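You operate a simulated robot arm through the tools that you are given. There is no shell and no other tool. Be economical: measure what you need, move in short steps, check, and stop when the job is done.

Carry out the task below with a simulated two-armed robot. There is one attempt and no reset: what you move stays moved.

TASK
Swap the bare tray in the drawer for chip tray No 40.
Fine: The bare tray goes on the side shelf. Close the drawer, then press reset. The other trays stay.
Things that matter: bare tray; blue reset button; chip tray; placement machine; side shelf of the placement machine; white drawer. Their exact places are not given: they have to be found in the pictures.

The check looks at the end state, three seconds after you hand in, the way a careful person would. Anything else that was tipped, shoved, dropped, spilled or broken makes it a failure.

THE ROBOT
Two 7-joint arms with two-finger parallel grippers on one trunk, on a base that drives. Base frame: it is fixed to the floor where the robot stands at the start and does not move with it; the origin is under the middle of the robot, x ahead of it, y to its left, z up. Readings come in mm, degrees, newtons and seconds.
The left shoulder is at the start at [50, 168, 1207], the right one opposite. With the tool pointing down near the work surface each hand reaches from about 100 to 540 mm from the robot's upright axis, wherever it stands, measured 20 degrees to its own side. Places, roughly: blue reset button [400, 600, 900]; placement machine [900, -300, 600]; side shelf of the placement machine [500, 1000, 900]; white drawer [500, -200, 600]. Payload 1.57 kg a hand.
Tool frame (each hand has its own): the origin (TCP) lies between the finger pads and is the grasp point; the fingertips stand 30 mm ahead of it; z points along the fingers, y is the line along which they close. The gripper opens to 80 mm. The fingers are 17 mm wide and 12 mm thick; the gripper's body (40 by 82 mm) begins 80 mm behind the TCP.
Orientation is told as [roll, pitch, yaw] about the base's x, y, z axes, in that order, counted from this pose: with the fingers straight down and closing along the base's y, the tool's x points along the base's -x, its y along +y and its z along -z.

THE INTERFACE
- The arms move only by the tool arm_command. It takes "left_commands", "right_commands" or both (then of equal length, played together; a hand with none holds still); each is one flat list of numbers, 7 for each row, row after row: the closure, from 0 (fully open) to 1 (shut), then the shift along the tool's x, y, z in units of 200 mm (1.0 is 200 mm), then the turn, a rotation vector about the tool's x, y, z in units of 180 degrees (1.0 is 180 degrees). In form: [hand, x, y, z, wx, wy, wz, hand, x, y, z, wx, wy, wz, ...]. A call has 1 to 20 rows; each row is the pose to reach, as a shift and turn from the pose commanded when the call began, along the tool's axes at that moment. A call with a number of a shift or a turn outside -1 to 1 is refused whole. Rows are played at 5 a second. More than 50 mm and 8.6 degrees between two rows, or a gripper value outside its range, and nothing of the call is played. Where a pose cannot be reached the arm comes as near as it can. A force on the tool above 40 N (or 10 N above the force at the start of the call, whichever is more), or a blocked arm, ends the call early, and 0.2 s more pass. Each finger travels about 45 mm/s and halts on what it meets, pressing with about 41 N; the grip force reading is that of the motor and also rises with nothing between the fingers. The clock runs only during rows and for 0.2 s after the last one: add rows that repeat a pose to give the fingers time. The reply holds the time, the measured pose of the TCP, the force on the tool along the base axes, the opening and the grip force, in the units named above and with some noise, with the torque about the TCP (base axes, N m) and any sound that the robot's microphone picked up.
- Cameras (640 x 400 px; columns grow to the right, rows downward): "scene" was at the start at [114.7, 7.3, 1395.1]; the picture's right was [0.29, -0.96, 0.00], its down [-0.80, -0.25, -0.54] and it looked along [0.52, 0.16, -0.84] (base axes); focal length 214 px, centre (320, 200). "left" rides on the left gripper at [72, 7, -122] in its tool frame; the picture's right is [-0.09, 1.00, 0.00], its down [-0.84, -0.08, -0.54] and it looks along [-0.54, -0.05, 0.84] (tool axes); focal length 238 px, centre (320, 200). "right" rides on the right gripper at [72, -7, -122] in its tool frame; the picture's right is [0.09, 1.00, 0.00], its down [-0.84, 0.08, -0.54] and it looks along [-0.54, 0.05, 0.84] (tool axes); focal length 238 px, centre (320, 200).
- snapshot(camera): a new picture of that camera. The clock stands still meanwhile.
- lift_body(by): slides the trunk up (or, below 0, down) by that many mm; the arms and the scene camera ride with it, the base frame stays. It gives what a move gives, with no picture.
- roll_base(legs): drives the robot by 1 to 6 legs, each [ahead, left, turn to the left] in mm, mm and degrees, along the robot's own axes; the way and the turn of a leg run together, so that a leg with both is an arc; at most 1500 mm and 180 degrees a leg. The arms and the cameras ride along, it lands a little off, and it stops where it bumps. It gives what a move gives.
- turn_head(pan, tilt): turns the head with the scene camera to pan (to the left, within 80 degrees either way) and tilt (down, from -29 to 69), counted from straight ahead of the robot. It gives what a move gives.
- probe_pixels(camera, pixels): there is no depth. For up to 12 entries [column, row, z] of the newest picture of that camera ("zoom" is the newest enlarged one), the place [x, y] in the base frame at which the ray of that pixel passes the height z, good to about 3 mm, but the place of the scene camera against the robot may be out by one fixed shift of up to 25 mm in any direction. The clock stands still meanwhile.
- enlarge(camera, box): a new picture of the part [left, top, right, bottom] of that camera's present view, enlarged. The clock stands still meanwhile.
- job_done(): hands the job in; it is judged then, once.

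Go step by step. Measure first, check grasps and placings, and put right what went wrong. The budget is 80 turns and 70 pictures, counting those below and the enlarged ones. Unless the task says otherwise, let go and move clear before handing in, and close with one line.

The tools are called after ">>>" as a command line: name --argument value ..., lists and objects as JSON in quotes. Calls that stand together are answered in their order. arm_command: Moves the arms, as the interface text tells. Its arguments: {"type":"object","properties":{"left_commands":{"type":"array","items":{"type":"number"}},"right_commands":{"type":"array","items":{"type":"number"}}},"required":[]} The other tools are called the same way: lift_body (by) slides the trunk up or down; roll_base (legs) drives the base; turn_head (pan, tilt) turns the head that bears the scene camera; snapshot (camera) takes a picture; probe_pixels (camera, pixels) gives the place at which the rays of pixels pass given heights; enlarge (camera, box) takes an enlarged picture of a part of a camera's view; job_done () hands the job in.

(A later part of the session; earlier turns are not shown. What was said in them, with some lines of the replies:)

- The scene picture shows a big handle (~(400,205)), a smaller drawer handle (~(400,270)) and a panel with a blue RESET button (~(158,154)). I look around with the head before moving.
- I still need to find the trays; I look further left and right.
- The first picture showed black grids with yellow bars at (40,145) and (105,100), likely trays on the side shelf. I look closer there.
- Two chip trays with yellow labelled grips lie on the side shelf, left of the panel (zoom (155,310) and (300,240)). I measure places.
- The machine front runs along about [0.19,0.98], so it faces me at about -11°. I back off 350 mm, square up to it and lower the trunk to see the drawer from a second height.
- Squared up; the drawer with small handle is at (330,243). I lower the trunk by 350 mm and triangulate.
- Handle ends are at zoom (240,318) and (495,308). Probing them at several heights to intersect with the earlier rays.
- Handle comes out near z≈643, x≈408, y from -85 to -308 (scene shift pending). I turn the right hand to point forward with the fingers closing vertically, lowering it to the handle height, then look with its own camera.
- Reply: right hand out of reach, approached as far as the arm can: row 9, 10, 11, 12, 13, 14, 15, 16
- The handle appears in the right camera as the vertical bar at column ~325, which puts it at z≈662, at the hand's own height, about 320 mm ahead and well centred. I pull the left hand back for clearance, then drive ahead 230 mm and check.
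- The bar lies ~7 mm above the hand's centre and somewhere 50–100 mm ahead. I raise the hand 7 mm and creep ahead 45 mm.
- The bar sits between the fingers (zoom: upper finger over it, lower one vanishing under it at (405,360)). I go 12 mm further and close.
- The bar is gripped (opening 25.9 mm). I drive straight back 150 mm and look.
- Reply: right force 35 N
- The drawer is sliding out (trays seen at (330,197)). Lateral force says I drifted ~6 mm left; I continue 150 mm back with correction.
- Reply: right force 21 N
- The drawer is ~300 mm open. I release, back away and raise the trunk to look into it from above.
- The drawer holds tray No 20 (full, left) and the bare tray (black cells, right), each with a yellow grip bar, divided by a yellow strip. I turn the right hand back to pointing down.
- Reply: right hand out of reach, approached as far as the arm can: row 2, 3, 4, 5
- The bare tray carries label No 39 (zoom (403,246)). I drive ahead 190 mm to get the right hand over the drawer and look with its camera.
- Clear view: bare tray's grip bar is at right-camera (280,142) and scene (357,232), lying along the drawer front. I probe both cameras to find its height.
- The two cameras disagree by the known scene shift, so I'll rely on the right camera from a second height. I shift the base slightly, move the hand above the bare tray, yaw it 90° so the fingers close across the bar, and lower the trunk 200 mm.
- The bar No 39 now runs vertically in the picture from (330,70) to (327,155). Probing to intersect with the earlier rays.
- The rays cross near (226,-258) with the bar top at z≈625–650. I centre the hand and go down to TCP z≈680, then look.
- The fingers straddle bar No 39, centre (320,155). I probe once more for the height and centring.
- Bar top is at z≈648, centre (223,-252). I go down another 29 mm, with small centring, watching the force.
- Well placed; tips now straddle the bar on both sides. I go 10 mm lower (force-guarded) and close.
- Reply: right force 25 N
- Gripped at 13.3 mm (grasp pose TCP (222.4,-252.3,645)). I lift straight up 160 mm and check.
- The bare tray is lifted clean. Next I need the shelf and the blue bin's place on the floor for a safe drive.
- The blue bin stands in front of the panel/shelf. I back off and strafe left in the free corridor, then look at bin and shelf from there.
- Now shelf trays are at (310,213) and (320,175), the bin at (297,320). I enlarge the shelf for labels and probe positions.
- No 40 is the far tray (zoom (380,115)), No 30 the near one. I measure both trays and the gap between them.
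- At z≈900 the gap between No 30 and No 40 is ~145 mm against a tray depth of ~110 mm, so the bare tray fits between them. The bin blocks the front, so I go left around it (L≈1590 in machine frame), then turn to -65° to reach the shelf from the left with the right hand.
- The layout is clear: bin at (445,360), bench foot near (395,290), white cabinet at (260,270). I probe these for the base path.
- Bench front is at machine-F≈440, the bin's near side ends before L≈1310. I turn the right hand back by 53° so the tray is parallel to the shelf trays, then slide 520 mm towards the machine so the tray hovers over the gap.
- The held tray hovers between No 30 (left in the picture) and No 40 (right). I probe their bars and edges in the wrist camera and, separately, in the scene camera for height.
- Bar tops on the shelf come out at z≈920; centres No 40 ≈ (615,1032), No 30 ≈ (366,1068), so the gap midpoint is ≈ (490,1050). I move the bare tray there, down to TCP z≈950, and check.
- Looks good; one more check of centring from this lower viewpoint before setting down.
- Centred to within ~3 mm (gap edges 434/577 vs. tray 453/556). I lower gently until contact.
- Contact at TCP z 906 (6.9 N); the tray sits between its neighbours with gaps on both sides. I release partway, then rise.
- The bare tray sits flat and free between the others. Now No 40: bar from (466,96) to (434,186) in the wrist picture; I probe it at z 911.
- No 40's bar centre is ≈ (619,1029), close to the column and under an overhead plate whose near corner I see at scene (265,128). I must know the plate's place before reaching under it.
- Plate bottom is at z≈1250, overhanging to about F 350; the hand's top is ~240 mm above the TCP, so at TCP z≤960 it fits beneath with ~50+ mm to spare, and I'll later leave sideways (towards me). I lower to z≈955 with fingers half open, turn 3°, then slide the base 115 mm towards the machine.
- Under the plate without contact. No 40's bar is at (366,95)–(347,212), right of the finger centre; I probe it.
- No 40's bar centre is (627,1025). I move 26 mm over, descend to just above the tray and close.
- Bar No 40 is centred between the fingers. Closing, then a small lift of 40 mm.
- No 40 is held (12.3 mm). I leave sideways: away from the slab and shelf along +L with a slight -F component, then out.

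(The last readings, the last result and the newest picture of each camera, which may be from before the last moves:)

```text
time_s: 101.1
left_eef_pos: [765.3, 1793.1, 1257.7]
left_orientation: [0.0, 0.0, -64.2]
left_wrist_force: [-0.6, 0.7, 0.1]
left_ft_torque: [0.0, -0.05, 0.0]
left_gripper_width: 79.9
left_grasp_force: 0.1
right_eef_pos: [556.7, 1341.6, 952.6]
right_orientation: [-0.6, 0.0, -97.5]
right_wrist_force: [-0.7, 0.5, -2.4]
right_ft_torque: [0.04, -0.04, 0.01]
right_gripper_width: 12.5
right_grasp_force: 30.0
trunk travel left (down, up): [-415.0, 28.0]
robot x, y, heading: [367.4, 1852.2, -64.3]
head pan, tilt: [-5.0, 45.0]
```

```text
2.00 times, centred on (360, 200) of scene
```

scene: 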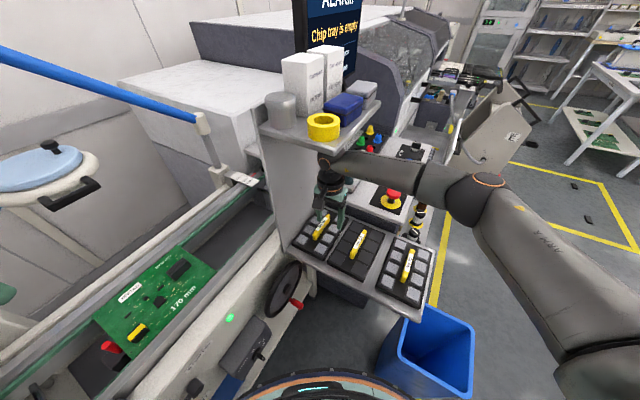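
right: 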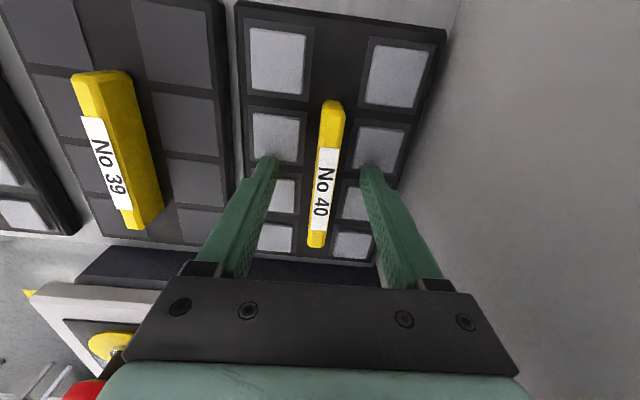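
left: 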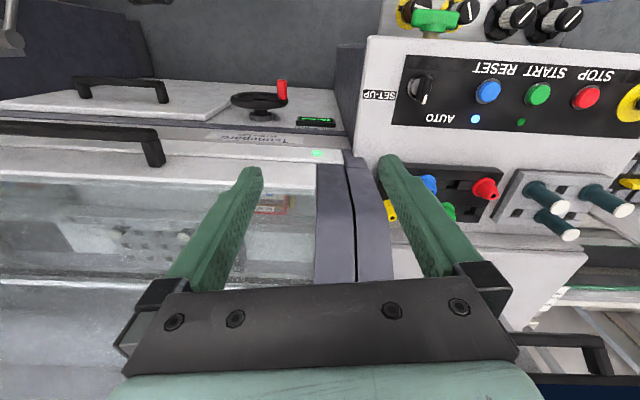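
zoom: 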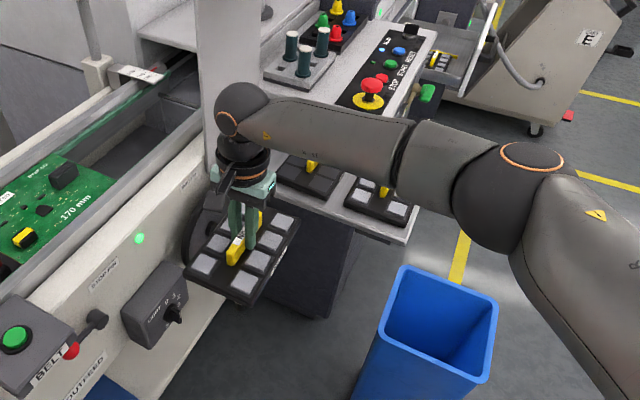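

Clear of the shelf, other trays untouched. I drive out towards -F, lift the hand 90 mm, turn to face the machine and strafe right back toward the drawer.

>>> roll_base --legs '[[-347, -465, 0]]'

>>> arm_command --right_commands '[1, 0, 0, -0.15, 0, 0, 0.04, 1, 0, 0, -0.3, 0, 0, 0.08, 1, 0, 0, -0.45, 0, 0, 0.12, 1, 0, 0, -0.45, 0, 0, 0.16, 1, 0, 0, -0.45, 0, 0, 0.2, 1, 0, 0, -0.45, 0, 0, 0.24, 1, 0, 0, -0.45, 0, 0, 0.28, 1, 0, 0, -0.45, 0, 0, 0.32, 1, 0, 0, -0.45, 0, 0, 0.32]'

>>> roll_base --legs '[[0, 0, 53.3]]'

>>> roll_base --legs '[[0, -1000, 0]]'

```text
time_s: 105.7
left_eef_pos: [196.9, 1905.8, 1256.6]
left_orientation: [0.0, 0.2, -64.1]
left_wrist_force: [-0.1, -0.4, 0.3]
left_ft_torque: [0.0, 0.0, 0.0]
left_gripper_width: 80.0
left_grasp_force: 0.0
right_eef_pos: [-13.8, 1453.0, 951.0]
right_orientation: [-0.7, 0.2, -97.3]
right_wrist_force: [-0.6, -0.7, -1.7]
right_ft_torque: [0.0, -0.05, -0.01]
right_gripper_width: 12.5
right_grasp_force: 29.2
trunk travel left (down, up): [-415.0, 28.0]
robot x, y, heading: [-202.5, 1967.1, -64.4]
head pan, tilt: [-5.0, 45.0]
```

```text
time_s: 107.7
left_eef_pos: [195.8, 1905.6, 1256.5]
left_orientation: [0.0, 0.1, -64.2]
left_wrist_force: [-0.3, 0.7, 0.4]
left_ft_torque: [0.0, 0.03, -0.02]
left_gripper_width: 80.3
left_grasp_force: 0.0
right_eef_pos: [-10.5, 1452.6, 1042.0]
right_orientation: [-0.5, -0.6, -155.0]
right_wrist_force: [0.6, -0.3, -1.7]
right_ft_torque: [-0.02, 0.01, 0.0]
right_gripper_width: 12.4
right_grasp_force: 29.0
trunk travel left (down, up): [-415.0, 28.0]
robot x, y, heading: [-204.4, 1965.5, -64.1]
head pan, tilt: [-5.0, 45.0]
```

```text
time_s: 110.5
left_eef_pos: [82.0, 2250.5, 1256.7]
left_orientation: [0.0, 0.0, -10.9]
left_wrist_force: [-0.2, -0.3, -0.4]
left_ft_torque: [0.02, 0.05, -0.01]
left_gripper_width: 79.9
left_grasp_force: 0.1
right_eef_pos: [321.3, 1813.7, 1040.7]
right_orientation: [-0.5, -0.5, -101.7]
right_wrist_force: [-0.7, -0.7, -1.1]
right_ft_torque: [0.05, 0.0, 0.01]
right_gripper_width: 12.5
right_grasp_force: 29.2
trunk travel left (down, up): [-415.0, 28.0]
robot x, y, heading: [-205.1, 1964.0, -11.0]
head pan, tilt: [-5.0, 45.0]
```

```text
time_s: 119.7
left_eef_pos: [-105.1, 1262.2, 1257.0]
left_orientation: [0.0, 0.0, -10.0]
left_wrist_force: [-0.1, 0.2, -0.7]
left_ft_torque: [0.05, 0.0, 0.0]
left_gripper_width: 80.0
left_grasp_force: 0.1
right_eef_pos: [139.8, 829.6, 1040.6]
right_orientation: [-0.4, -0.6, -100.9]
right_wrist_force: [0.3, 0.0, -1.8]
right_ft_torque: [0.03, 0.0, 0.02]
right_gripper_width: 12.4
right_grasp_force: 29.8
trunk travel left (down, up): [-415.0, 28.0]
robot x, y, heading: [-389.3, 972.9, -10.3]
head pan, tilt: [-5.0, 45.0]
```

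Passing well. I continue 1045 mm to the right, then square up.

>>> roll_base --legs '[[0, -1040, 0], [0, 0, -0.7]]'

>>> turn_head --pan -5 --tilt 50

>>> snapshot --camera "scene"

```text
time_s: 129.5
left_eef_pos: [-277.2, 238.0, 1256.2]
left_orientation: [0.0, 0.2, -8.9]
left_wrist_force: [0.4, 0.1, 0.2]
left_ft_torque: [0.03, 0.0, 0.01]
left_gripper_width: 80.1
left_grasp_force: 0.0
right_eef_pos: [-24.0, -190.4, 1041.7]
right_orientation: [-0.5, -0.5, -99.8]
right_wrist_force: [0.5, 0.6, -2.4]
right_ft_torque: [-0.01, 0.02, 0.01]
right_gripper_width: 12.5
right_grasp_force: 29.8
trunk travel left (down, up): [-415.0, 28.0]
robot x, y, heading: [-553.8, -56.8, -9.0]
head pan, tilt: [-5.0, 45.0]
```

```text
time_s: 130.1
left_eef_pos: [-278.4, 237.8, 1256.1]
left_orientation: [0.0, 0.2, -9.1]
left_wrist_force: [0.7, 0.0, 0.0]
left_ft_torque: [0.02, -0.03, -0.04]
left_gripper_width: 80.1
left_grasp_force: 0.1
right_eef_pos: [-24.5, -191.1, 1040.5]
right_orientation: [-0.4, -0.5, -99.8]
right_wrist_force: [-0.7, 0.5, -3.0]
right_ft_torque: [-0.01, -0.01, 0.01]
right_gripper_width: 12.4
right_grasp_force: 29.1
trunk travel left (down, up): [-415.0, 28.0]
robot x, y, heading: [-553.6, -58.1, -8.9]
head pan, tilt: [-5.0, 50.0]
```

```text
14 pictures are left
```

scene: 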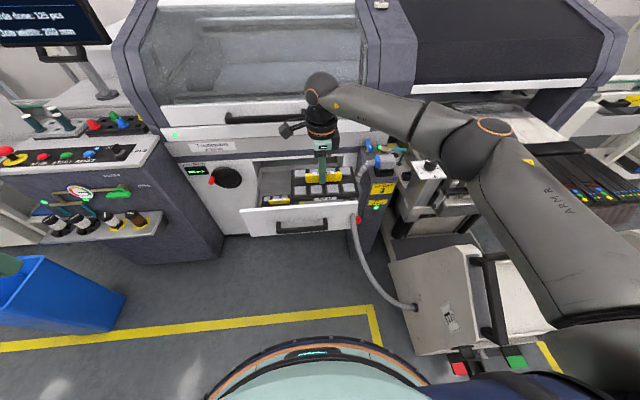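

Heading reads -9°; I correct by -2.1° and drive ahead 255 mm to bring the tray over its slot, then look with the wrist camera.

>>> roll_base --legs '[[0, 0, -2.1], [255, 7, 0]]'

>>> snapshot --camera "right"

```text
time_s: 132.4
left_eef_pos: [-15.1, 183.3, 1256.0]
left_orientation: [0.0, 0.1, -11.4]
left_wrist_force: [0.0, -0.8, -0.1]
left_ft_torque: [0.01, 0.03, 0.0]
left_gripper_width: 80.0
left_grasp_force: 0.0
right_eef_pos: [221.5, -254.7, 1040.1]
right_orientation: [-0.3, -0.5, -102.1]
right_wrist_force: [-0.2, 0.3, -2.1]
right_ft_torque: [-0.01, 0.01, 0.02]
right_gripper_width: 12.5
right_grasp_force: 29.8
trunk travel left (down, up): [-415.0, 28.0]
robot x, y, heading: [-303.6, -101.2, -11.2]
head pan, tilt: [-5.0, 50.0]
```

```text
13 pictures are left
```

right: 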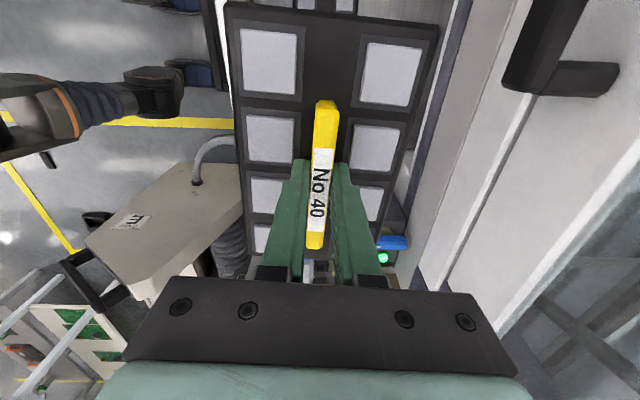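

TCP (221.5,-254.7) matches the slot pose. I lower the trunk 240 mm and check before entering the drawer.

>>> lift_body --by -240

>>> enlarge --camera "scene" --box '[240, 120, 432, 240]'

>>> snapshot --camera "right"

```text
time_s: 134.9
left_eef_pos: [-15.1, 183.8, 1016.4]
left_orientation: [0.1, 0.1, -11.4]
left_wrist_force: [1.0, 0.4, 0.7]
left_ft_torque: [0.0, -0.02, 0.0]
left_gripper_width: 80.1
left_grasp_force: 0.0
right_eef_pos: [220.6, -255.3, 801.9]
right_orientation: [-0.3, -0.6, -102.2]
right_wrist_force: [0.0, 0.3, -2.3]
right_ft_torque: [-0.03, 0.01, 0.0]
right_gripper_width: 12.3
right_grasp_force: 30.0
trunk travel left (down, up): [-175.0, 268.0]
robot x, y, heading: [-301.6, -98.9, -11.2]
head pan, tilt: [-5.0, 50.0]
```

```text
3.33 times, centred on (336, 180) of scene
```

zoom: 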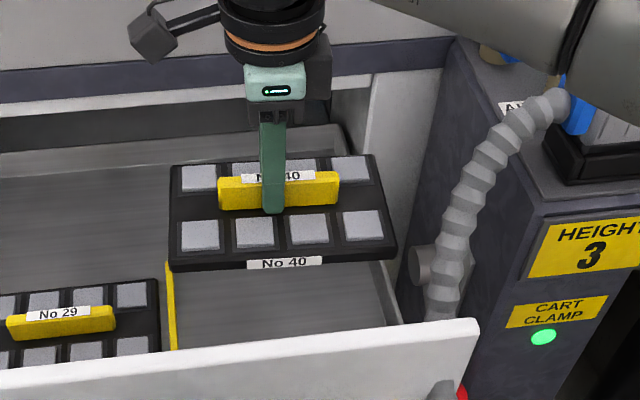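

```text
11 pictures are left
```

right: 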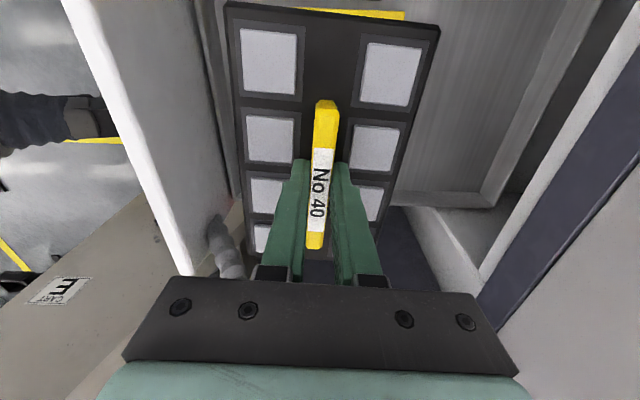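

All aligned with the slot (divider at left, panel in front). I descend, slowly at the end until contact.

>>> arm_command --right_commands '[1, 0, 0.006, 0.12, 0, 0, 0, 1, 0, 0.006, 0.26, 0, 0, 0, 1, 0, 0.006, 0.4, 0, 0, 0, 1, 0, 0.006, 0.54, 0, 0, 0, 1, 0, 0.006, 0.64, 0, 0, 0, 1, 0, 0.006, 0.69, 0, 0, 0, 1, 0, 0.006, 0.715, 0, 0, 0, 1, 0, 0.006, 0.73, 0, 0, 0, 1, 0, 0.006, 0.745, 0, 0, 0, 1, 0, 0.006, 0.755, 0, 0, 0, 1, 0, 0.006, 0.765, 0, 0, 0, 1, 0, 0.006, 0.775, 0, 0, 0, 1, 0, 0.006, 0.785, 0, 0, 0, 1, 0, 0.006, 0.795, 0, 0, 0]'

>>> enlarge --camera "scene" --box '[240, 150, 400, 250]'

```text
time_s: 137.9
left_eef_pos: [-16.3, 185.1, 1017.3]
left_orientation: [0.0, 0.1, -11.3]
left_wrist_force: [0.2, 0.5, -0.4]
left_ft_torque: [0.02, 0.02, 0.02]
left_gripper_width: 79.9
left_grasp_force: 0.0
right_eef_pos: [222.6, -255.8, 646.6]
right_orientation: [0.0, -0.4, -102.1]
right_wrist_force: [1.7, -0.3, 24.7]
right_ft_torque: [-0.01, -0.02, 0.01]
right_gripper_width: 12.8
right_grasp_force: 29.8
trunk travel left (down, up): [-175.0, 268.0]
robot x, y, heading: [-308.0, -96.4, -11.2]
head pan, tilt: [-5.0, 50.0]
```

```text
4.00 times, centred on (320, 200) of scene
```

zoom: 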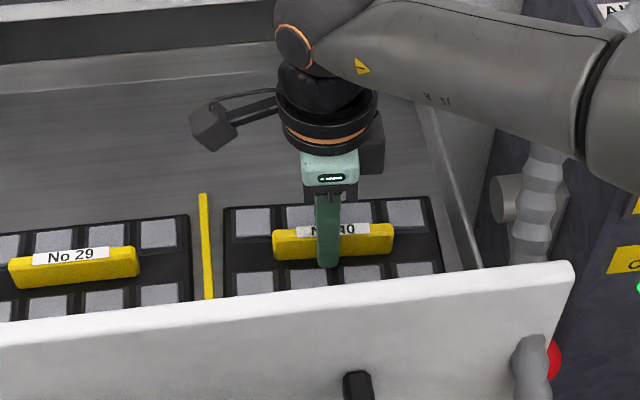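

No 40 is seated (24.7 N contact at z 646.6). I unload, open, and rise 150 mm.

>>> arm_command --right_commands '[1, 0, 0, -0.02, 0, 0, 0, 0.7, 0, 0, -0.02, 0, 0, 0, 0.4, 0, 0, -0.02, 0, 0, 0, 0.4, 0, 0, -0.02, 0, 0, 0, 0.4, 0, 0, -0.02, 0, 0, 0, 0.4, 0, 0, -0.1, 0, 0, 0, 0.4, 0, 0, -0.25, 0, 0, 0, 0.4, 0, 0, -0.45, 0, 0, 0, 0.4, 0, 0, -0.65, 0, 0, 0, 0.4, 0, 0, -0.77, 0, 0, 0, 0.4, 0, 0, -0.77, 0, 0, 0]'

>>> enlarge --camera "scene" --box '[240, 150, 400, 250]'

```text
time_s: 140.3
left_eef_pos: [-14.6, 183.5, 1015.4]
left_orientation: [0.0, 0.1, -11.5]
left_wrist_force: [0.3, 0.4, -0.4]
left_ft_torque: [-0.02, -0.01, 0.04]
left_gripper_width: 79.9
left_grasp_force: 0.0
right_eef_pos: [221.8, -254.0, 795.5]
right_orientation: [-0.3, -0.5, -102.1]
right_wrist_force: [-0.7, -0.1, -0.2]
right_ft_torque: [-0.01, 0.02, 0.01]
right_gripper_width: 47.9
right_grasp_force: 0.1
trunk travel left (down, up): [-175.0, 268.0]
robot x, y, heading: [-304.7, -103.2, -11.4]
head pan, tilt: [-5.0, 50.0]
```

```text
4.00 times, centred on (320, 200) of scene
```

zoom: 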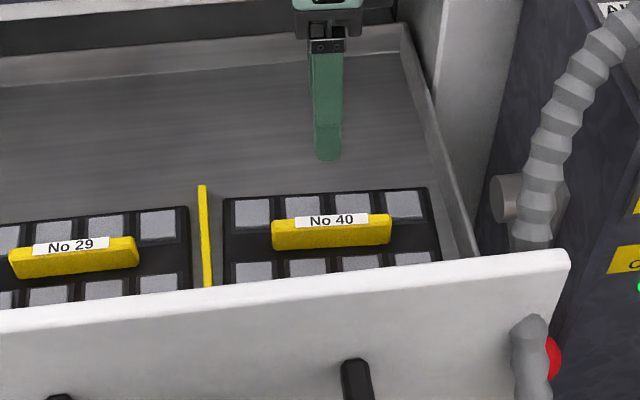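

No 40 lies flat in the slot. I raise 60 mm for clearance, back away 300 mm, then point the closed right hand forward for pushing the drawer shut.

>>> lift_body --by 60

>>> roll_base --legs '[[-310, 74, 0]]'

>>> arm_command --right_commands '[1, 0, 0, 0, -0.0455, 0, 0, 1, 0, 0, 0, -0.091, 0, 0, 1, 0, 0, 0, -0.1364, 0, 0, 1, 0, 0, 0, -0.1818, 0, 0, 1, 0, 0, 0, -0.2273, 0, 0, 1, 0, 0, 0, -0.2727, 0, 0, 1, 0, 0, 0, -0.3182, 0, 0, 1, 0, 0, 0, -0.3636, 0, 0, 1, 0, 0, 0, -0.4091, 0, 0, 1, 0, 0, 0, -0.4545, 0, 0, 1, 0, 0, 0, -0.5, 0, 0, 1, 0, 0, 0, -0.5, 0, 0]'

>>> lift_body --by -190

>>> snapshot --camera "scene"

```text
time_s: 141.3
left_eef_pos: [-14.1, 184.1, 1076.4]
left_orientation: [0.0, 0.1, -11.5]
left_wrist_force: [0.7, 0.1, 0.2]
left_ft_torque: [-0.01, 0.0, -0.01]
left_gripper_width: 80.1
left_grasp_force: 0.0
right_eef_pos: [221.3, -252.9, 855.4]
right_orientation: [-0.3, -0.5, -102.2]
right_wrist_force: [0.6, -0.2, -0.2]
right_ft_torque: [-0.02, 0.0, 0.01]
right_gripper_width: 48.1
right_grasp_force: 0.0
trunk travel left (down, up): [-235.0, 208.0]
robot x, y, heading: [-301.3, -102.9, -11.2]
head pan, tilt: [-5.0, 50.0]
```

```text
time_s: 143.4
left_eef_pos: [-303.7, 316.2, 1077.3]
left_orientation: [0.0, 0.1, -11.4]
left_wrist_force: [-0.7, 0.0, 0.0]
left_ft_torque: [-0.03, -0.01, 0.0]
left_gripper_width: 79.7
left_grasp_force: 0.0
right_eef_pos: [-67.2, -121.2, 855.5]
right_orientation: [-0.5, -0.5, -102.1]
right_wrist_force: [-0.7, -0.3, -0.5]
right_ft_torque: [-0.02, -0.01, 0.0]
right_gripper_width: 47.9
right_grasp_force: 0.1
trunk travel left (down, up): [-235.0, 208.0]
robot x, y, heading: [-592.6, 33.3, -11.3]
head pan, tilt: [-5.0, 50.0]
```

```text
time_s: 146.0
left_eef_pos: [-302.3, 316.0, 1076.4]
left_orientation: [0.1, 0.1, -11.5]
left_wrist_force: [0.2, 0.2, 0.1]
left_ft_torque: [-0.03, -0.02, 0.0]
left_gripper_width: 80.1
left_grasp_force: 0.0
right_eef_pos: [-67.6, -104.8, 868.3]
right_orientation: [89.5, -0.5, -102.5]
right_wrist_force: [-0.7, 0.3, 0.4]
right_ft_torque: [0.0, -0.01, -0.03]
right_gripper_width: 0.2
right_grasp_force: 21.5
right hand out of reach, approached as far as the arm can: row 11, 12
trunk travel left (down, up): [-235.0, 208.0]
robot x, y, heading: [-592.1, 29.1, -11.6]
head pan, tilt: [-5.0, 50.0]
```

```text
time_s: 148.1
left_eef_pos: [-303.8, 316.2, 887.3]
left_orientation: [-0.1, 0.1, -11.3]
left_wrist_force: [0.5, -0.3, -0.2]
left_ft_torque: [0.0, 0.03, 0.02]
left_gripper_width: 79.7
left_grasp_force: 0.0
right_eef_pos: [-68.8, -104.4, 679.5]
right_orientation: [89.3, -0.5, -102.5]
right_wrist_force: [0.0, 0.4, -1.2]
right_ft_torque: [-0.02, 0.01, 0.01]
right_gripper_width: 0.2
right_grasp_force: 21.8
trunk travel left (down, up): [-45.0, 398.0]
robot x, y, heading: [-592.1, 32.5, -11.3]
head pan, tilt: [-5.0, 50.0]
```

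```text
8 pictures are left
```

scene: 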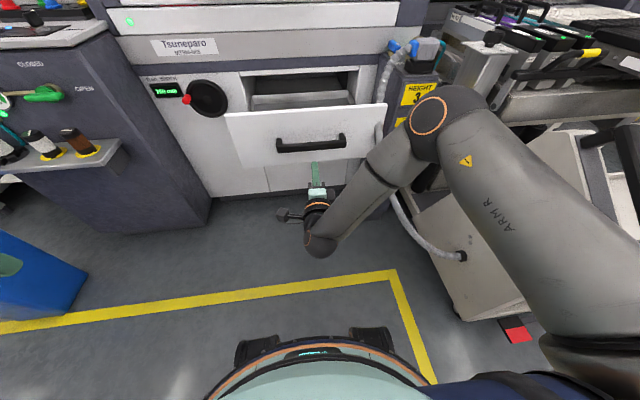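

Hand points at the handle. I lower 13 mm to the bar's height and drive ahead 370 mm, pushing the drawer most of the way.

>>> lift_body --by -13

>>> roll_base --legs '[[130, 0, 0]]'

>>> roll_base --legs '[[240, 0, 0]]'

>>> snapshot --camera "scene"

```text
time_s: 148.7
left_eef_pos: [-304.1, 316.3, 873.2]
left_orientation: [0.1, 0.1, -11.4]
left_wrist_force: [-0.8, 0.0, -0.6]
left_ft_torque: [0.02, -0.02, 0.01]
left_gripper_width: 80.0
left_grasp_force: 0.1
right_eef_pos: [-68.6, -105.6, 665.6]
right_orientation: [89.3, -0.5, -102.5]
right_wrist_force: [0.2, 0.0, -0.6]
right_ft_torque: [-0.02, 0.01, 0.01]
right_gripper_width: 0.0
right_grasp_force: 20.9
trunk travel left (down, up): [-32.0, 411.0]
robot x, y, heading: [-592.4, 32.6, -11.4]
head pan, tilt: [-5.0, 50.0]
```

```text
time_s: 150.0
left_eef_pos: [-177.3, 291.8, 873.4]
left_orientation: [0.0, 0.2, -11.4]
left_wrist_force: [-0.4, -0.5, 0.6]
left_ft_torque: [-0.02, -0.01, -0.02]
left_gripper_width: 80.0
left_grasp_force: 0.2
right_eef_pos: [55.8, -129.7, 665.4]
right_orientation: [89.2, -0.4, -102.5]
right_wrist_force: [0.4, 0.9, -0.6]
right_ft_torque: [-0.01, 0.0, 0.0]
right_gripper_width: 0.0
right_grasp_force: 22.0
trunk travel left (down, up): [-32.0, 411.0]
robot x, y, heading: [-466.7, 9.7, -11.2]
head pan, tilt: [-5.0, 50.0]
```

```text
time_s: 151.8
left_eef_pos: [61.4, 239.8, 874.2]
left_orientation: [0.0, 0.1, -11.8]
left_wrist_force: [0.1, 0.7, 0.3]
left_ft_torque: [-0.04, 0.02, 0.0]
left_gripper_width: 80.0
left_grasp_force: 0.1
right_eef_pos: [292.5, -182.2, 666.2]
right_orientation: [89.2, -0.6, -103.0]
right_wrist_force: [0.3, 0.1, -0.1]
right_ft_torque: [0.0, 0.02, -0.01]
right_gripper_width: 0.0
right_grasp_force: 21.5
trunk travel left (down, up): [-32.0, 411.0]
robot x, y, heading: [-230.5, -40.1, -11.5]
head pan, tilt: [-5.0, 50.0]
```

```text
7 pictures are left
```

scene: 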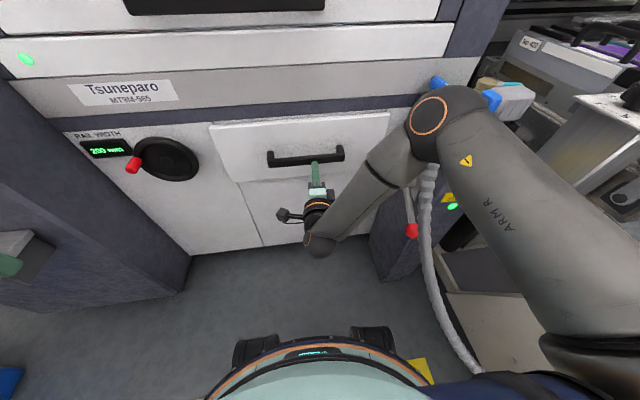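

Nearly shut. I push on in small steps, reading the force.

>>> roll_base --legs '[[32, 0, 0]]'

>>> roll_base --legs '[[12, 0, 0]]'

>>> enlarge --camera "scene" --box '[200, 80, 424, 220]'

```text
time_s: 152.6
left_eef_pos: [75.2, 235.6, 873.7]
left_orientation: [0.0, 0.3, -11.8]
left_wrist_force: [0.1, 0.4, -0.2]
left_ft_torque: [0.01, -0.02, -0.03]
left_gripper_width: 80.1
left_grasp_force: 0.1
right_eef_pos: [303.6, -183.6, 665.6]
right_orientation: [89.4, -0.5, -102.9]
right_wrist_force: [-4.3, -0.4, 1.3]
right_ft_torque: [-0.02, -0.11, -0.01]
right_gripper_width: 0.0
right_grasp_force: 21.3
trunk travel left (down, up): [-32.0, 411.0]
robot x, y, heading: [-212.9, -46.9, -12.1]
head pan, tilt: [-5.0, 50.0]
stopped in leg 1: the force on the tool passed its limit at 80 N (the readings are from after the stop); the commanded pose is now the measured one
```

```text
time_s: 153.4
left_eef_pos: [80.8, 235.9, 873.7]
left_orientation: [-0.1, 0.2, -12.0]
left_wrist_force: [0.1, 0.1, 0.8]
left_ft_torque: [0.0, 0.02, 0.01]
left_gripper_width: 79.9
left_grasp_force: 0.0
right_eef_pos: [304.0, -183.1, 666.1]
right_orientation: [89.3, -0.3, -102.9]
right_wrist_force: [-9.0, 0.4, 4.1]
right_ft_torque: [-0.01, -0.15, 0.03]
right_gripper_width: 0.4
right_grasp_force: 21.4
trunk travel left (down, up): [-32.0, 411.0]
robot x, y, heading: [-205.9, -46.7, -12.2]
head pan, tilt: [-5.0, 50.0]
stopped in leg 1: the force on the tool passed its limit at 61 N (the readings are from after the stop); the commanded pose is now the measured one
```

```text
2.86 times, centred on (312, 150) of scene
```

zoom: 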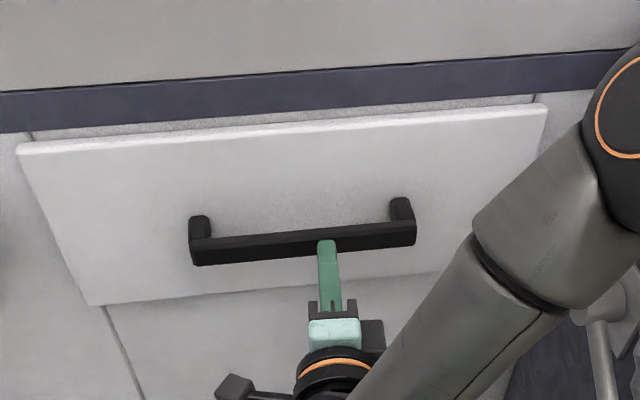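

Hard stop reached (80 N) with the hand exactly at the position matching the 301 mm of travel, and the front lies flush: the drawer is closed. I back off, raise the trunk, and fold the right hand up and back.

>>> roll_base --legs '[[-260, 0, 0]]'

>>> lift_body --by 300

>>> arm_command --right_commands '[1, 0, 0.04, -0.06, 0.0455, 0, 0, 1, 0, 0.09, -0.13, 0.091, 0, 0, 1, 0, 0.13, -0.2, 0.1364, 0, 0, 1, 0, 0.18, -0.27, 0.1818, 0, 0, 1, 0, 0.22, -0.34, 0.2273, 0, 0, 1, 0, 0.27, -0.41, 0.2727, 0, 0, 1, 0, 0.32, -0.48, 0.3182, 0, 0, 1, 0, 0.36, -0.55, 0.3636, 0, 0, 1, 0, 0.41, -0.62, 0.4091, 0, 0, 1, 0, 0.45, -0.69, 0.4545, 0, 0, 1, 0, 0.5, -0.75, 0.5, 0, 0, 1, 0, 0.5, -0.75, 0.5, 0, 0]'

```text
time_s: 155.2
left_eef_pos: [-172.2, 288.7, 872.1]
left_orientation: [0.0, 0.3, -11.7]
left_wrist_force: [0.2, 0.4, -0.3]
left_ft_torque: [-0.02, 0.0, -0.01]
left_gripper_width: 80.3
left_grasp_force: 0.0
right_eef_pos: [53.1, -128.7, 664.6]
right_orientation: [89.2, -0.6, -102.5]
right_wrist_force: [-0.3, 0.4, 0.4]
right_ft_torque: [-0.02, 0.03, 0.01]
right_gripper_width: 0.0
right_grasp_force: 21.4
trunk travel left (down, up): [-32.0, 411.0]
robot x, y, heading: [-461.5, 3.7, -11.8]
head pan, tilt: [-5.0, 50.0]
```

```text
time_s: 158.2
left_eef_pos: [-173.4, 289.3, 1172.2]
left_orientation: [0.0, 0.2, -11.8]
left_wrist_force: [-0.2, 0.3, -0.2]
left_ft_torque: [-0.03, 0.01, 0.01]
left_gripper_width: 80.3
left_grasp_force: 0.0
right_eef_pos: [52.7, -128.5, 964.5]
right_orientation: [89.2, -0.4, -102.6]
right_wrist_force: [-0.6, 0.5, 0.8]
right_ft_torque: [-0.01, 0.0, 0.02]
right_gripper_width: 0.0
right_grasp_force: 21.4
trunk travel left (down, up): [-332.0, 111.0]
robot x, y, heading: [-459.1, 10.1, -11.7]
head pan, tilt: [-5.0, 50.0]
```

```text
time_s: 160.8
left_eef_pos: [-172.9, 289.7, 1173.7]
left_orientation: [0.0, 0.2, -11.7]
left_wrist_force: [0.2, -0.2, 0.0]
left_ft_torque: [0.02, 0.02, 0.01]
left_gripper_width: 80.3
left_grasp_force: 0.0
right_eef_pos: [-93.2, -95.7, 1067.7]
right_orientation: [-0.9, -0.5, -102.6]
right_wrist_force: [0.3, -0.2, 0.0]
right_ft_torque: [-0.01, 0.01, -0.01]
right_gripper_width: 0.0
right_grasp_force: 21.7
trunk travel left (down, up): [-332.0, 111.0]
robot x, y, heading: [-467.5, 6.1, -11.2]
head pan, tilt: [-5.0, 50.0]
```

Now I move to the panel: strafe left 426 mm, ahead 320 mm, then extend the closed left hand 150 mm and look for the blue button.

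>>> roll_base --legs '[[0, 426, 0], [320, 0, 0]]'

>>> arm_command --left_commands '[0.5, -0.2, 0, 0, 0, 0, 0, 1, -0.4, 0, 0, 0, 0, 0, 1, -0.6, 0, 0, 0, 0, 0, 1, -0.75, 0, 0, 0, 0, 0, 1, -0.75, 0, 0, 0, 0, 0, 1, -0.75, 0, 0, 0, 0, 0]'

>>> snapshot --camera "left"

```text
time_s: 166.9
left_eef_pos: [227.2, 648.7, 1174.1]
left_orientation: [0.0, 0.3, -11.9]
left_wrist_force: [-0.1, 0.2, -0.6]
left_ft_torque: [0.0, 0.04, -0.02]
left_gripper_width: 80.1
left_grasp_force: 0.1
right_eef_pos: [306.7, 264.2, 1067.8]
right_orientation: [-0.7, -0.5, -102.7]
right_wrist_force: [0.5, 0.6, -0.5]
right_ft_torque: [0.01, 0.04, -0.04]
right_gripper_width: 0.0
right_grasp_force: 21.1
trunk travel left (down, up): [-332.0, 111.0]
robot x, y, heading: [-64.8, 366.7, -11.8]
head pan, tilt: [-5.0, 50.0]
```

```text
time_s: 168.3
left_eef_pos: [373.5, 618.1, 1174.4]
left_orientation: [0.0, 0.2, -11.8]
left_wrist_force: [-0.2, -0.3, 0.7]
left_ft_torque: [0.03, 0.0, 0.01]
left_gripper_width: 0.2
left_grasp_force: 21.5
right_eef_pos: [307.5, 263.4, 1066.2]
right_orientation: [-0.8, -0.5, -102.5]
right_wrist_force: [-0.3, 0.3, 0.8]
right_ft_torque: [-0.02, -0.01, -0.01]
right_gripper_width: 0.0
right_grasp_force: 21.4
trunk travel left (down, up): [-332.0, 111.0]
robot x, y, heading: [-61.7, 363.1, -11.6]
head pan, tilt: [-5.0, 50.0]
```

```text
5 pictures are left
```

left: 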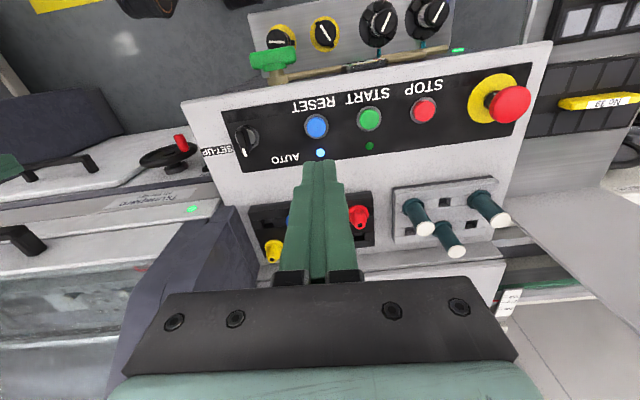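

The blue RESET button is at (316,126), its label beside it. I probe it at several heights.

>>> probe_pixels --camera "left" --pixels '[[316, 126, 880], [316, 126, 910], [316, 126, 940], [369, 119, 910], [304, 120, 910], [328, 127, 910]]'

```text
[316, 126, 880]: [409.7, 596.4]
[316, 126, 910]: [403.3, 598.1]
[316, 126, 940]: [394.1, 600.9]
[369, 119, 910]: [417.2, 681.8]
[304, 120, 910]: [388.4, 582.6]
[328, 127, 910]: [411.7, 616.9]
```

Combining with the starting picture's ray, the button top is near (397,600,934). I move above it at TCP z≈1000 and check.

>>> arm_command --left_commands '[1, -0.07, -0.03, 0.1, 0, 0, 0, 1, -0.133, -0.064, 0.25, 0, 0, 0, 1, -0.133, -0.064, 0.45, 0, 0, 0, 1, -0.133, -0.064, 0.65, 0, 0, 0, 1, -0.133, -0.064, 0.8, 0, 0, 0, 1, -0.133, -0.064, 0.87, 0, 0, 0, 1, -0.133, -0.064, 0.87, 0, 0, 0]'

>>> snapshot --camera "left"

```text
time_s: 169.9
left_eef_pos: [396.5, 600.5, 1000.3]
left_orientation: [0.0, 0.2, -11.8]
left_wrist_force: [-0.5, -1.0, 0.1]
left_ft_torque: [0.0, 0.01, 0.01]
left_gripper_width: 0.0
left_grasp_force: 21.6
right_eef_pos: [307.9, 264.5, 1066.0]
right_orientation: [-0.8, -0.5, -102.7]
right_wrist_force: [-0.2, 1.1, -0.6]
right_ft_torque: [0.02, 0.0, -0.01]
right_gripper_width: 0.0
right_grasp_force: 21.5
trunk travel left (down, up): [-332.0, 111.0]
robot x, y, heading: [-69.5, 367.7, -11.7]
head pan, tilt: [-5.0, 50.0]
```

```text
4 pictures are left
```

left: 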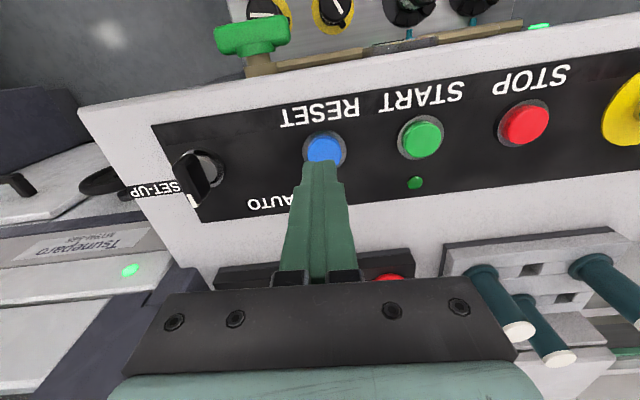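

>>> probe_pixels --camera "left" --pixels '[[324, 148, 934], [324, 148, 915], [324, 148, 900], [321, 162, 970]]'

```text
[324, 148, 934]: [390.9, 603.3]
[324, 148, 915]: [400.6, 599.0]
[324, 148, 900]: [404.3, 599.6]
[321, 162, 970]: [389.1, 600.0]
```

The button centre is ≈ (401,600). I shift 4 mm ahead and press down slowly with the force guard.

>>> arm_command --left_commands '[1, -0.02, 0, 0.05, 0, 0, 0, 1, -0.022, 0, 0.1, 0, 0, 0, 1, -0.022, 0, 0.14, 0, 0, 0, 1, -0.022, 0, 0.17, 0, 0, 0, 1, -0.022, 0, 0.195, 0, 0, 0, 1, -0.022, 0, 0.22, 0, 0, 0, 1, -0.022, 0, 0.245, 0, 0, 0, 1, -0.022, 0, 0.265, 0, 0, 0, 1, -0.022, 0, 0.285, 0, 0, 0, 1, -0.022, 0, 0.305, 0, 0, 0, 1, -0.022, 0, 0.325, 0, 0, 0, 1, -0.022, 0, 0.345, 0, 0, 0, 1, -0.022, 0, 0.365, 0, 0, 0, 1, -0.022, 0, 0.385, 0, 0, 0, 1, -0.022, 0, 0.405, 0, 0, 0]'

```text
time_s: 171.4
left_eef_pos: [399.3, 599.2, 959.6]
left_orientation: [0.4, -0.3, -11.9]
left_wrist_force: [-10.4, 4.9, 24.5]
left_ft_torque: [0.21, 0.33, 0.08]
left_gripper_width: 0.2
left_grasp_force: 21.3
right_eef_pos: [304.2, 264.0, 1066.9]
right_orientation: [-0.6, -0.4, -102.6]
right_wrist_force: [-0.8, -0.8, 0.0]
right_ft_torque: [0.02, 0.03, 0.01]
right_gripper_width: 0.0
right_grasp_force: 21.3
trunk travel left (down, up): [-332.0, 111.0]
robot x, y, heading: [-64.0, 367.8, -11.3]
head pan, tilt: [-5.0, 50.0]
heard: click
stopped in row 7 (left hand): the force on the tool passed its limit at 46 N (the readings are from after the stop); the commanded pose is now the measured one
```

A click was heard as the button gave way at z≈930. I lift off and check the alarm display and panel.

>>> arm_command --left_commands '[1, 0, 0, -0.1, 0, 0, 0, 1, 0, 0, -0.3, 0, 0, 0, 1, 0, 0, -0.5, 0, 0, 0, 1, 0, 0, -0.7, 0, 0, 0, 1, 0, 0, -0.9, 0, 0, 0]'

>>> roll_base --legs '[[-350, 0, 0]]'

>>> turn_head --pan 10 --tilt 28

>>> snapshot --camera "scene"

```text
time_s: 172.6
left_eef_pos: [401.7, 599.1, 1135.4]
left_orientation: [0.3, -0.1, -11.8]
left_wrist_force: [0.0, 0.0, -0.3]
left_ft_torque: [0.02, -0.04, -0.01]
left_gripper_width: 0.2
left_grasp_force: 21.5
right_eef_pos: [306.7, 263.0, 1066.8]
right_orientation: [-0.8, -0.5, -102.6]
right_wrist_force: [0.8, -0.5, -0.2]
right_ft_torque: [0.0, 0.02, 0.01]
right_gripper_width: 0.0
right_grasp_force: 21.0
trunk travel left (down, up): [-332.0, 111.0]
robot x, y, heading: [-61.7, 369.3, -11.7]
head pan, tilt: [-5.0, 50.0]
```

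```text
time_s: 174.9
left_eef_pos: [58.2, 671.8, 1134.8]
left_orientation: [0.1, -0.2, -11.8]
left_wrist_force: [0.7, 0.8, 0.2]
left_ft_torque: [-0.02, 0.0, -0.01]
left_gripper_width: 0.3
left_grasp_force: 21.2
right_eef_pos: [-37.3, 334.3, 1066.7]
right_orientation: [-0.7, -0.4, -102.7]
right_wrist_force: [-0.1, -0.6, -0.5]
right_ft_torque: [0.02, -0.03, 0.0]
right_gripper_width: 0.1
right_grasp_force: 21.8
trunk travel left (down, up): [-332.0, 111.0]
robot x, y, heading: [-409.8, 437.5, -11.7]
head pan, tilt: [-5.0, 50.0]
```

```text
time_s: 175.8
left_eef_pos: [59.1, 670.5, 1135.5]
left_orientation: [0.2, -0.1, -11.9]
left_wrist_force: [0.5, 0.2, 0.1]
left_ft_torque: [0.0, -0.02, -0.03]
left_gripper_width: 0.0
left_grasp_force: 21.8
right_eef_pos: [-36.9, 334.4, 1066.4]
right_orientation: [-0.8, -0.5, -102.6]
right_wrist_force: [0.3, 0.6, -0.5]
right_ft_torque: [0.01, 0.01, 0.0]
right_gripper_width: 0.3
right_grasp_force: 21.0
trunk travel left (down, up): [-332.0, 111.0]
robot x, y, heading: [-403.2, 439.9, -11.8]
head pan, tilt: [10.0, 28.0]
```

```text
3 pictures are left
```

scene: 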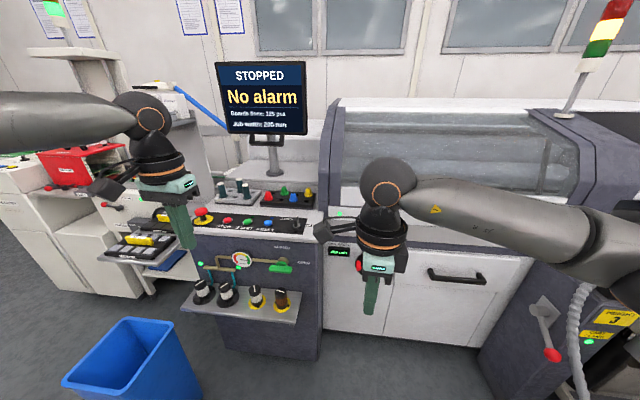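

The display now reads "No alarm", the drawer is shut, and the shelf trays are still in place. Nothing is held, so I'm handing in.

>>> job_done

```text
The job is handed in.
```

Chip tray No 40 is in the drawer, the bare tray (No 39) is on the side shelf, and the drawer is closed. I pressed reset and the display now reads "No alarm".
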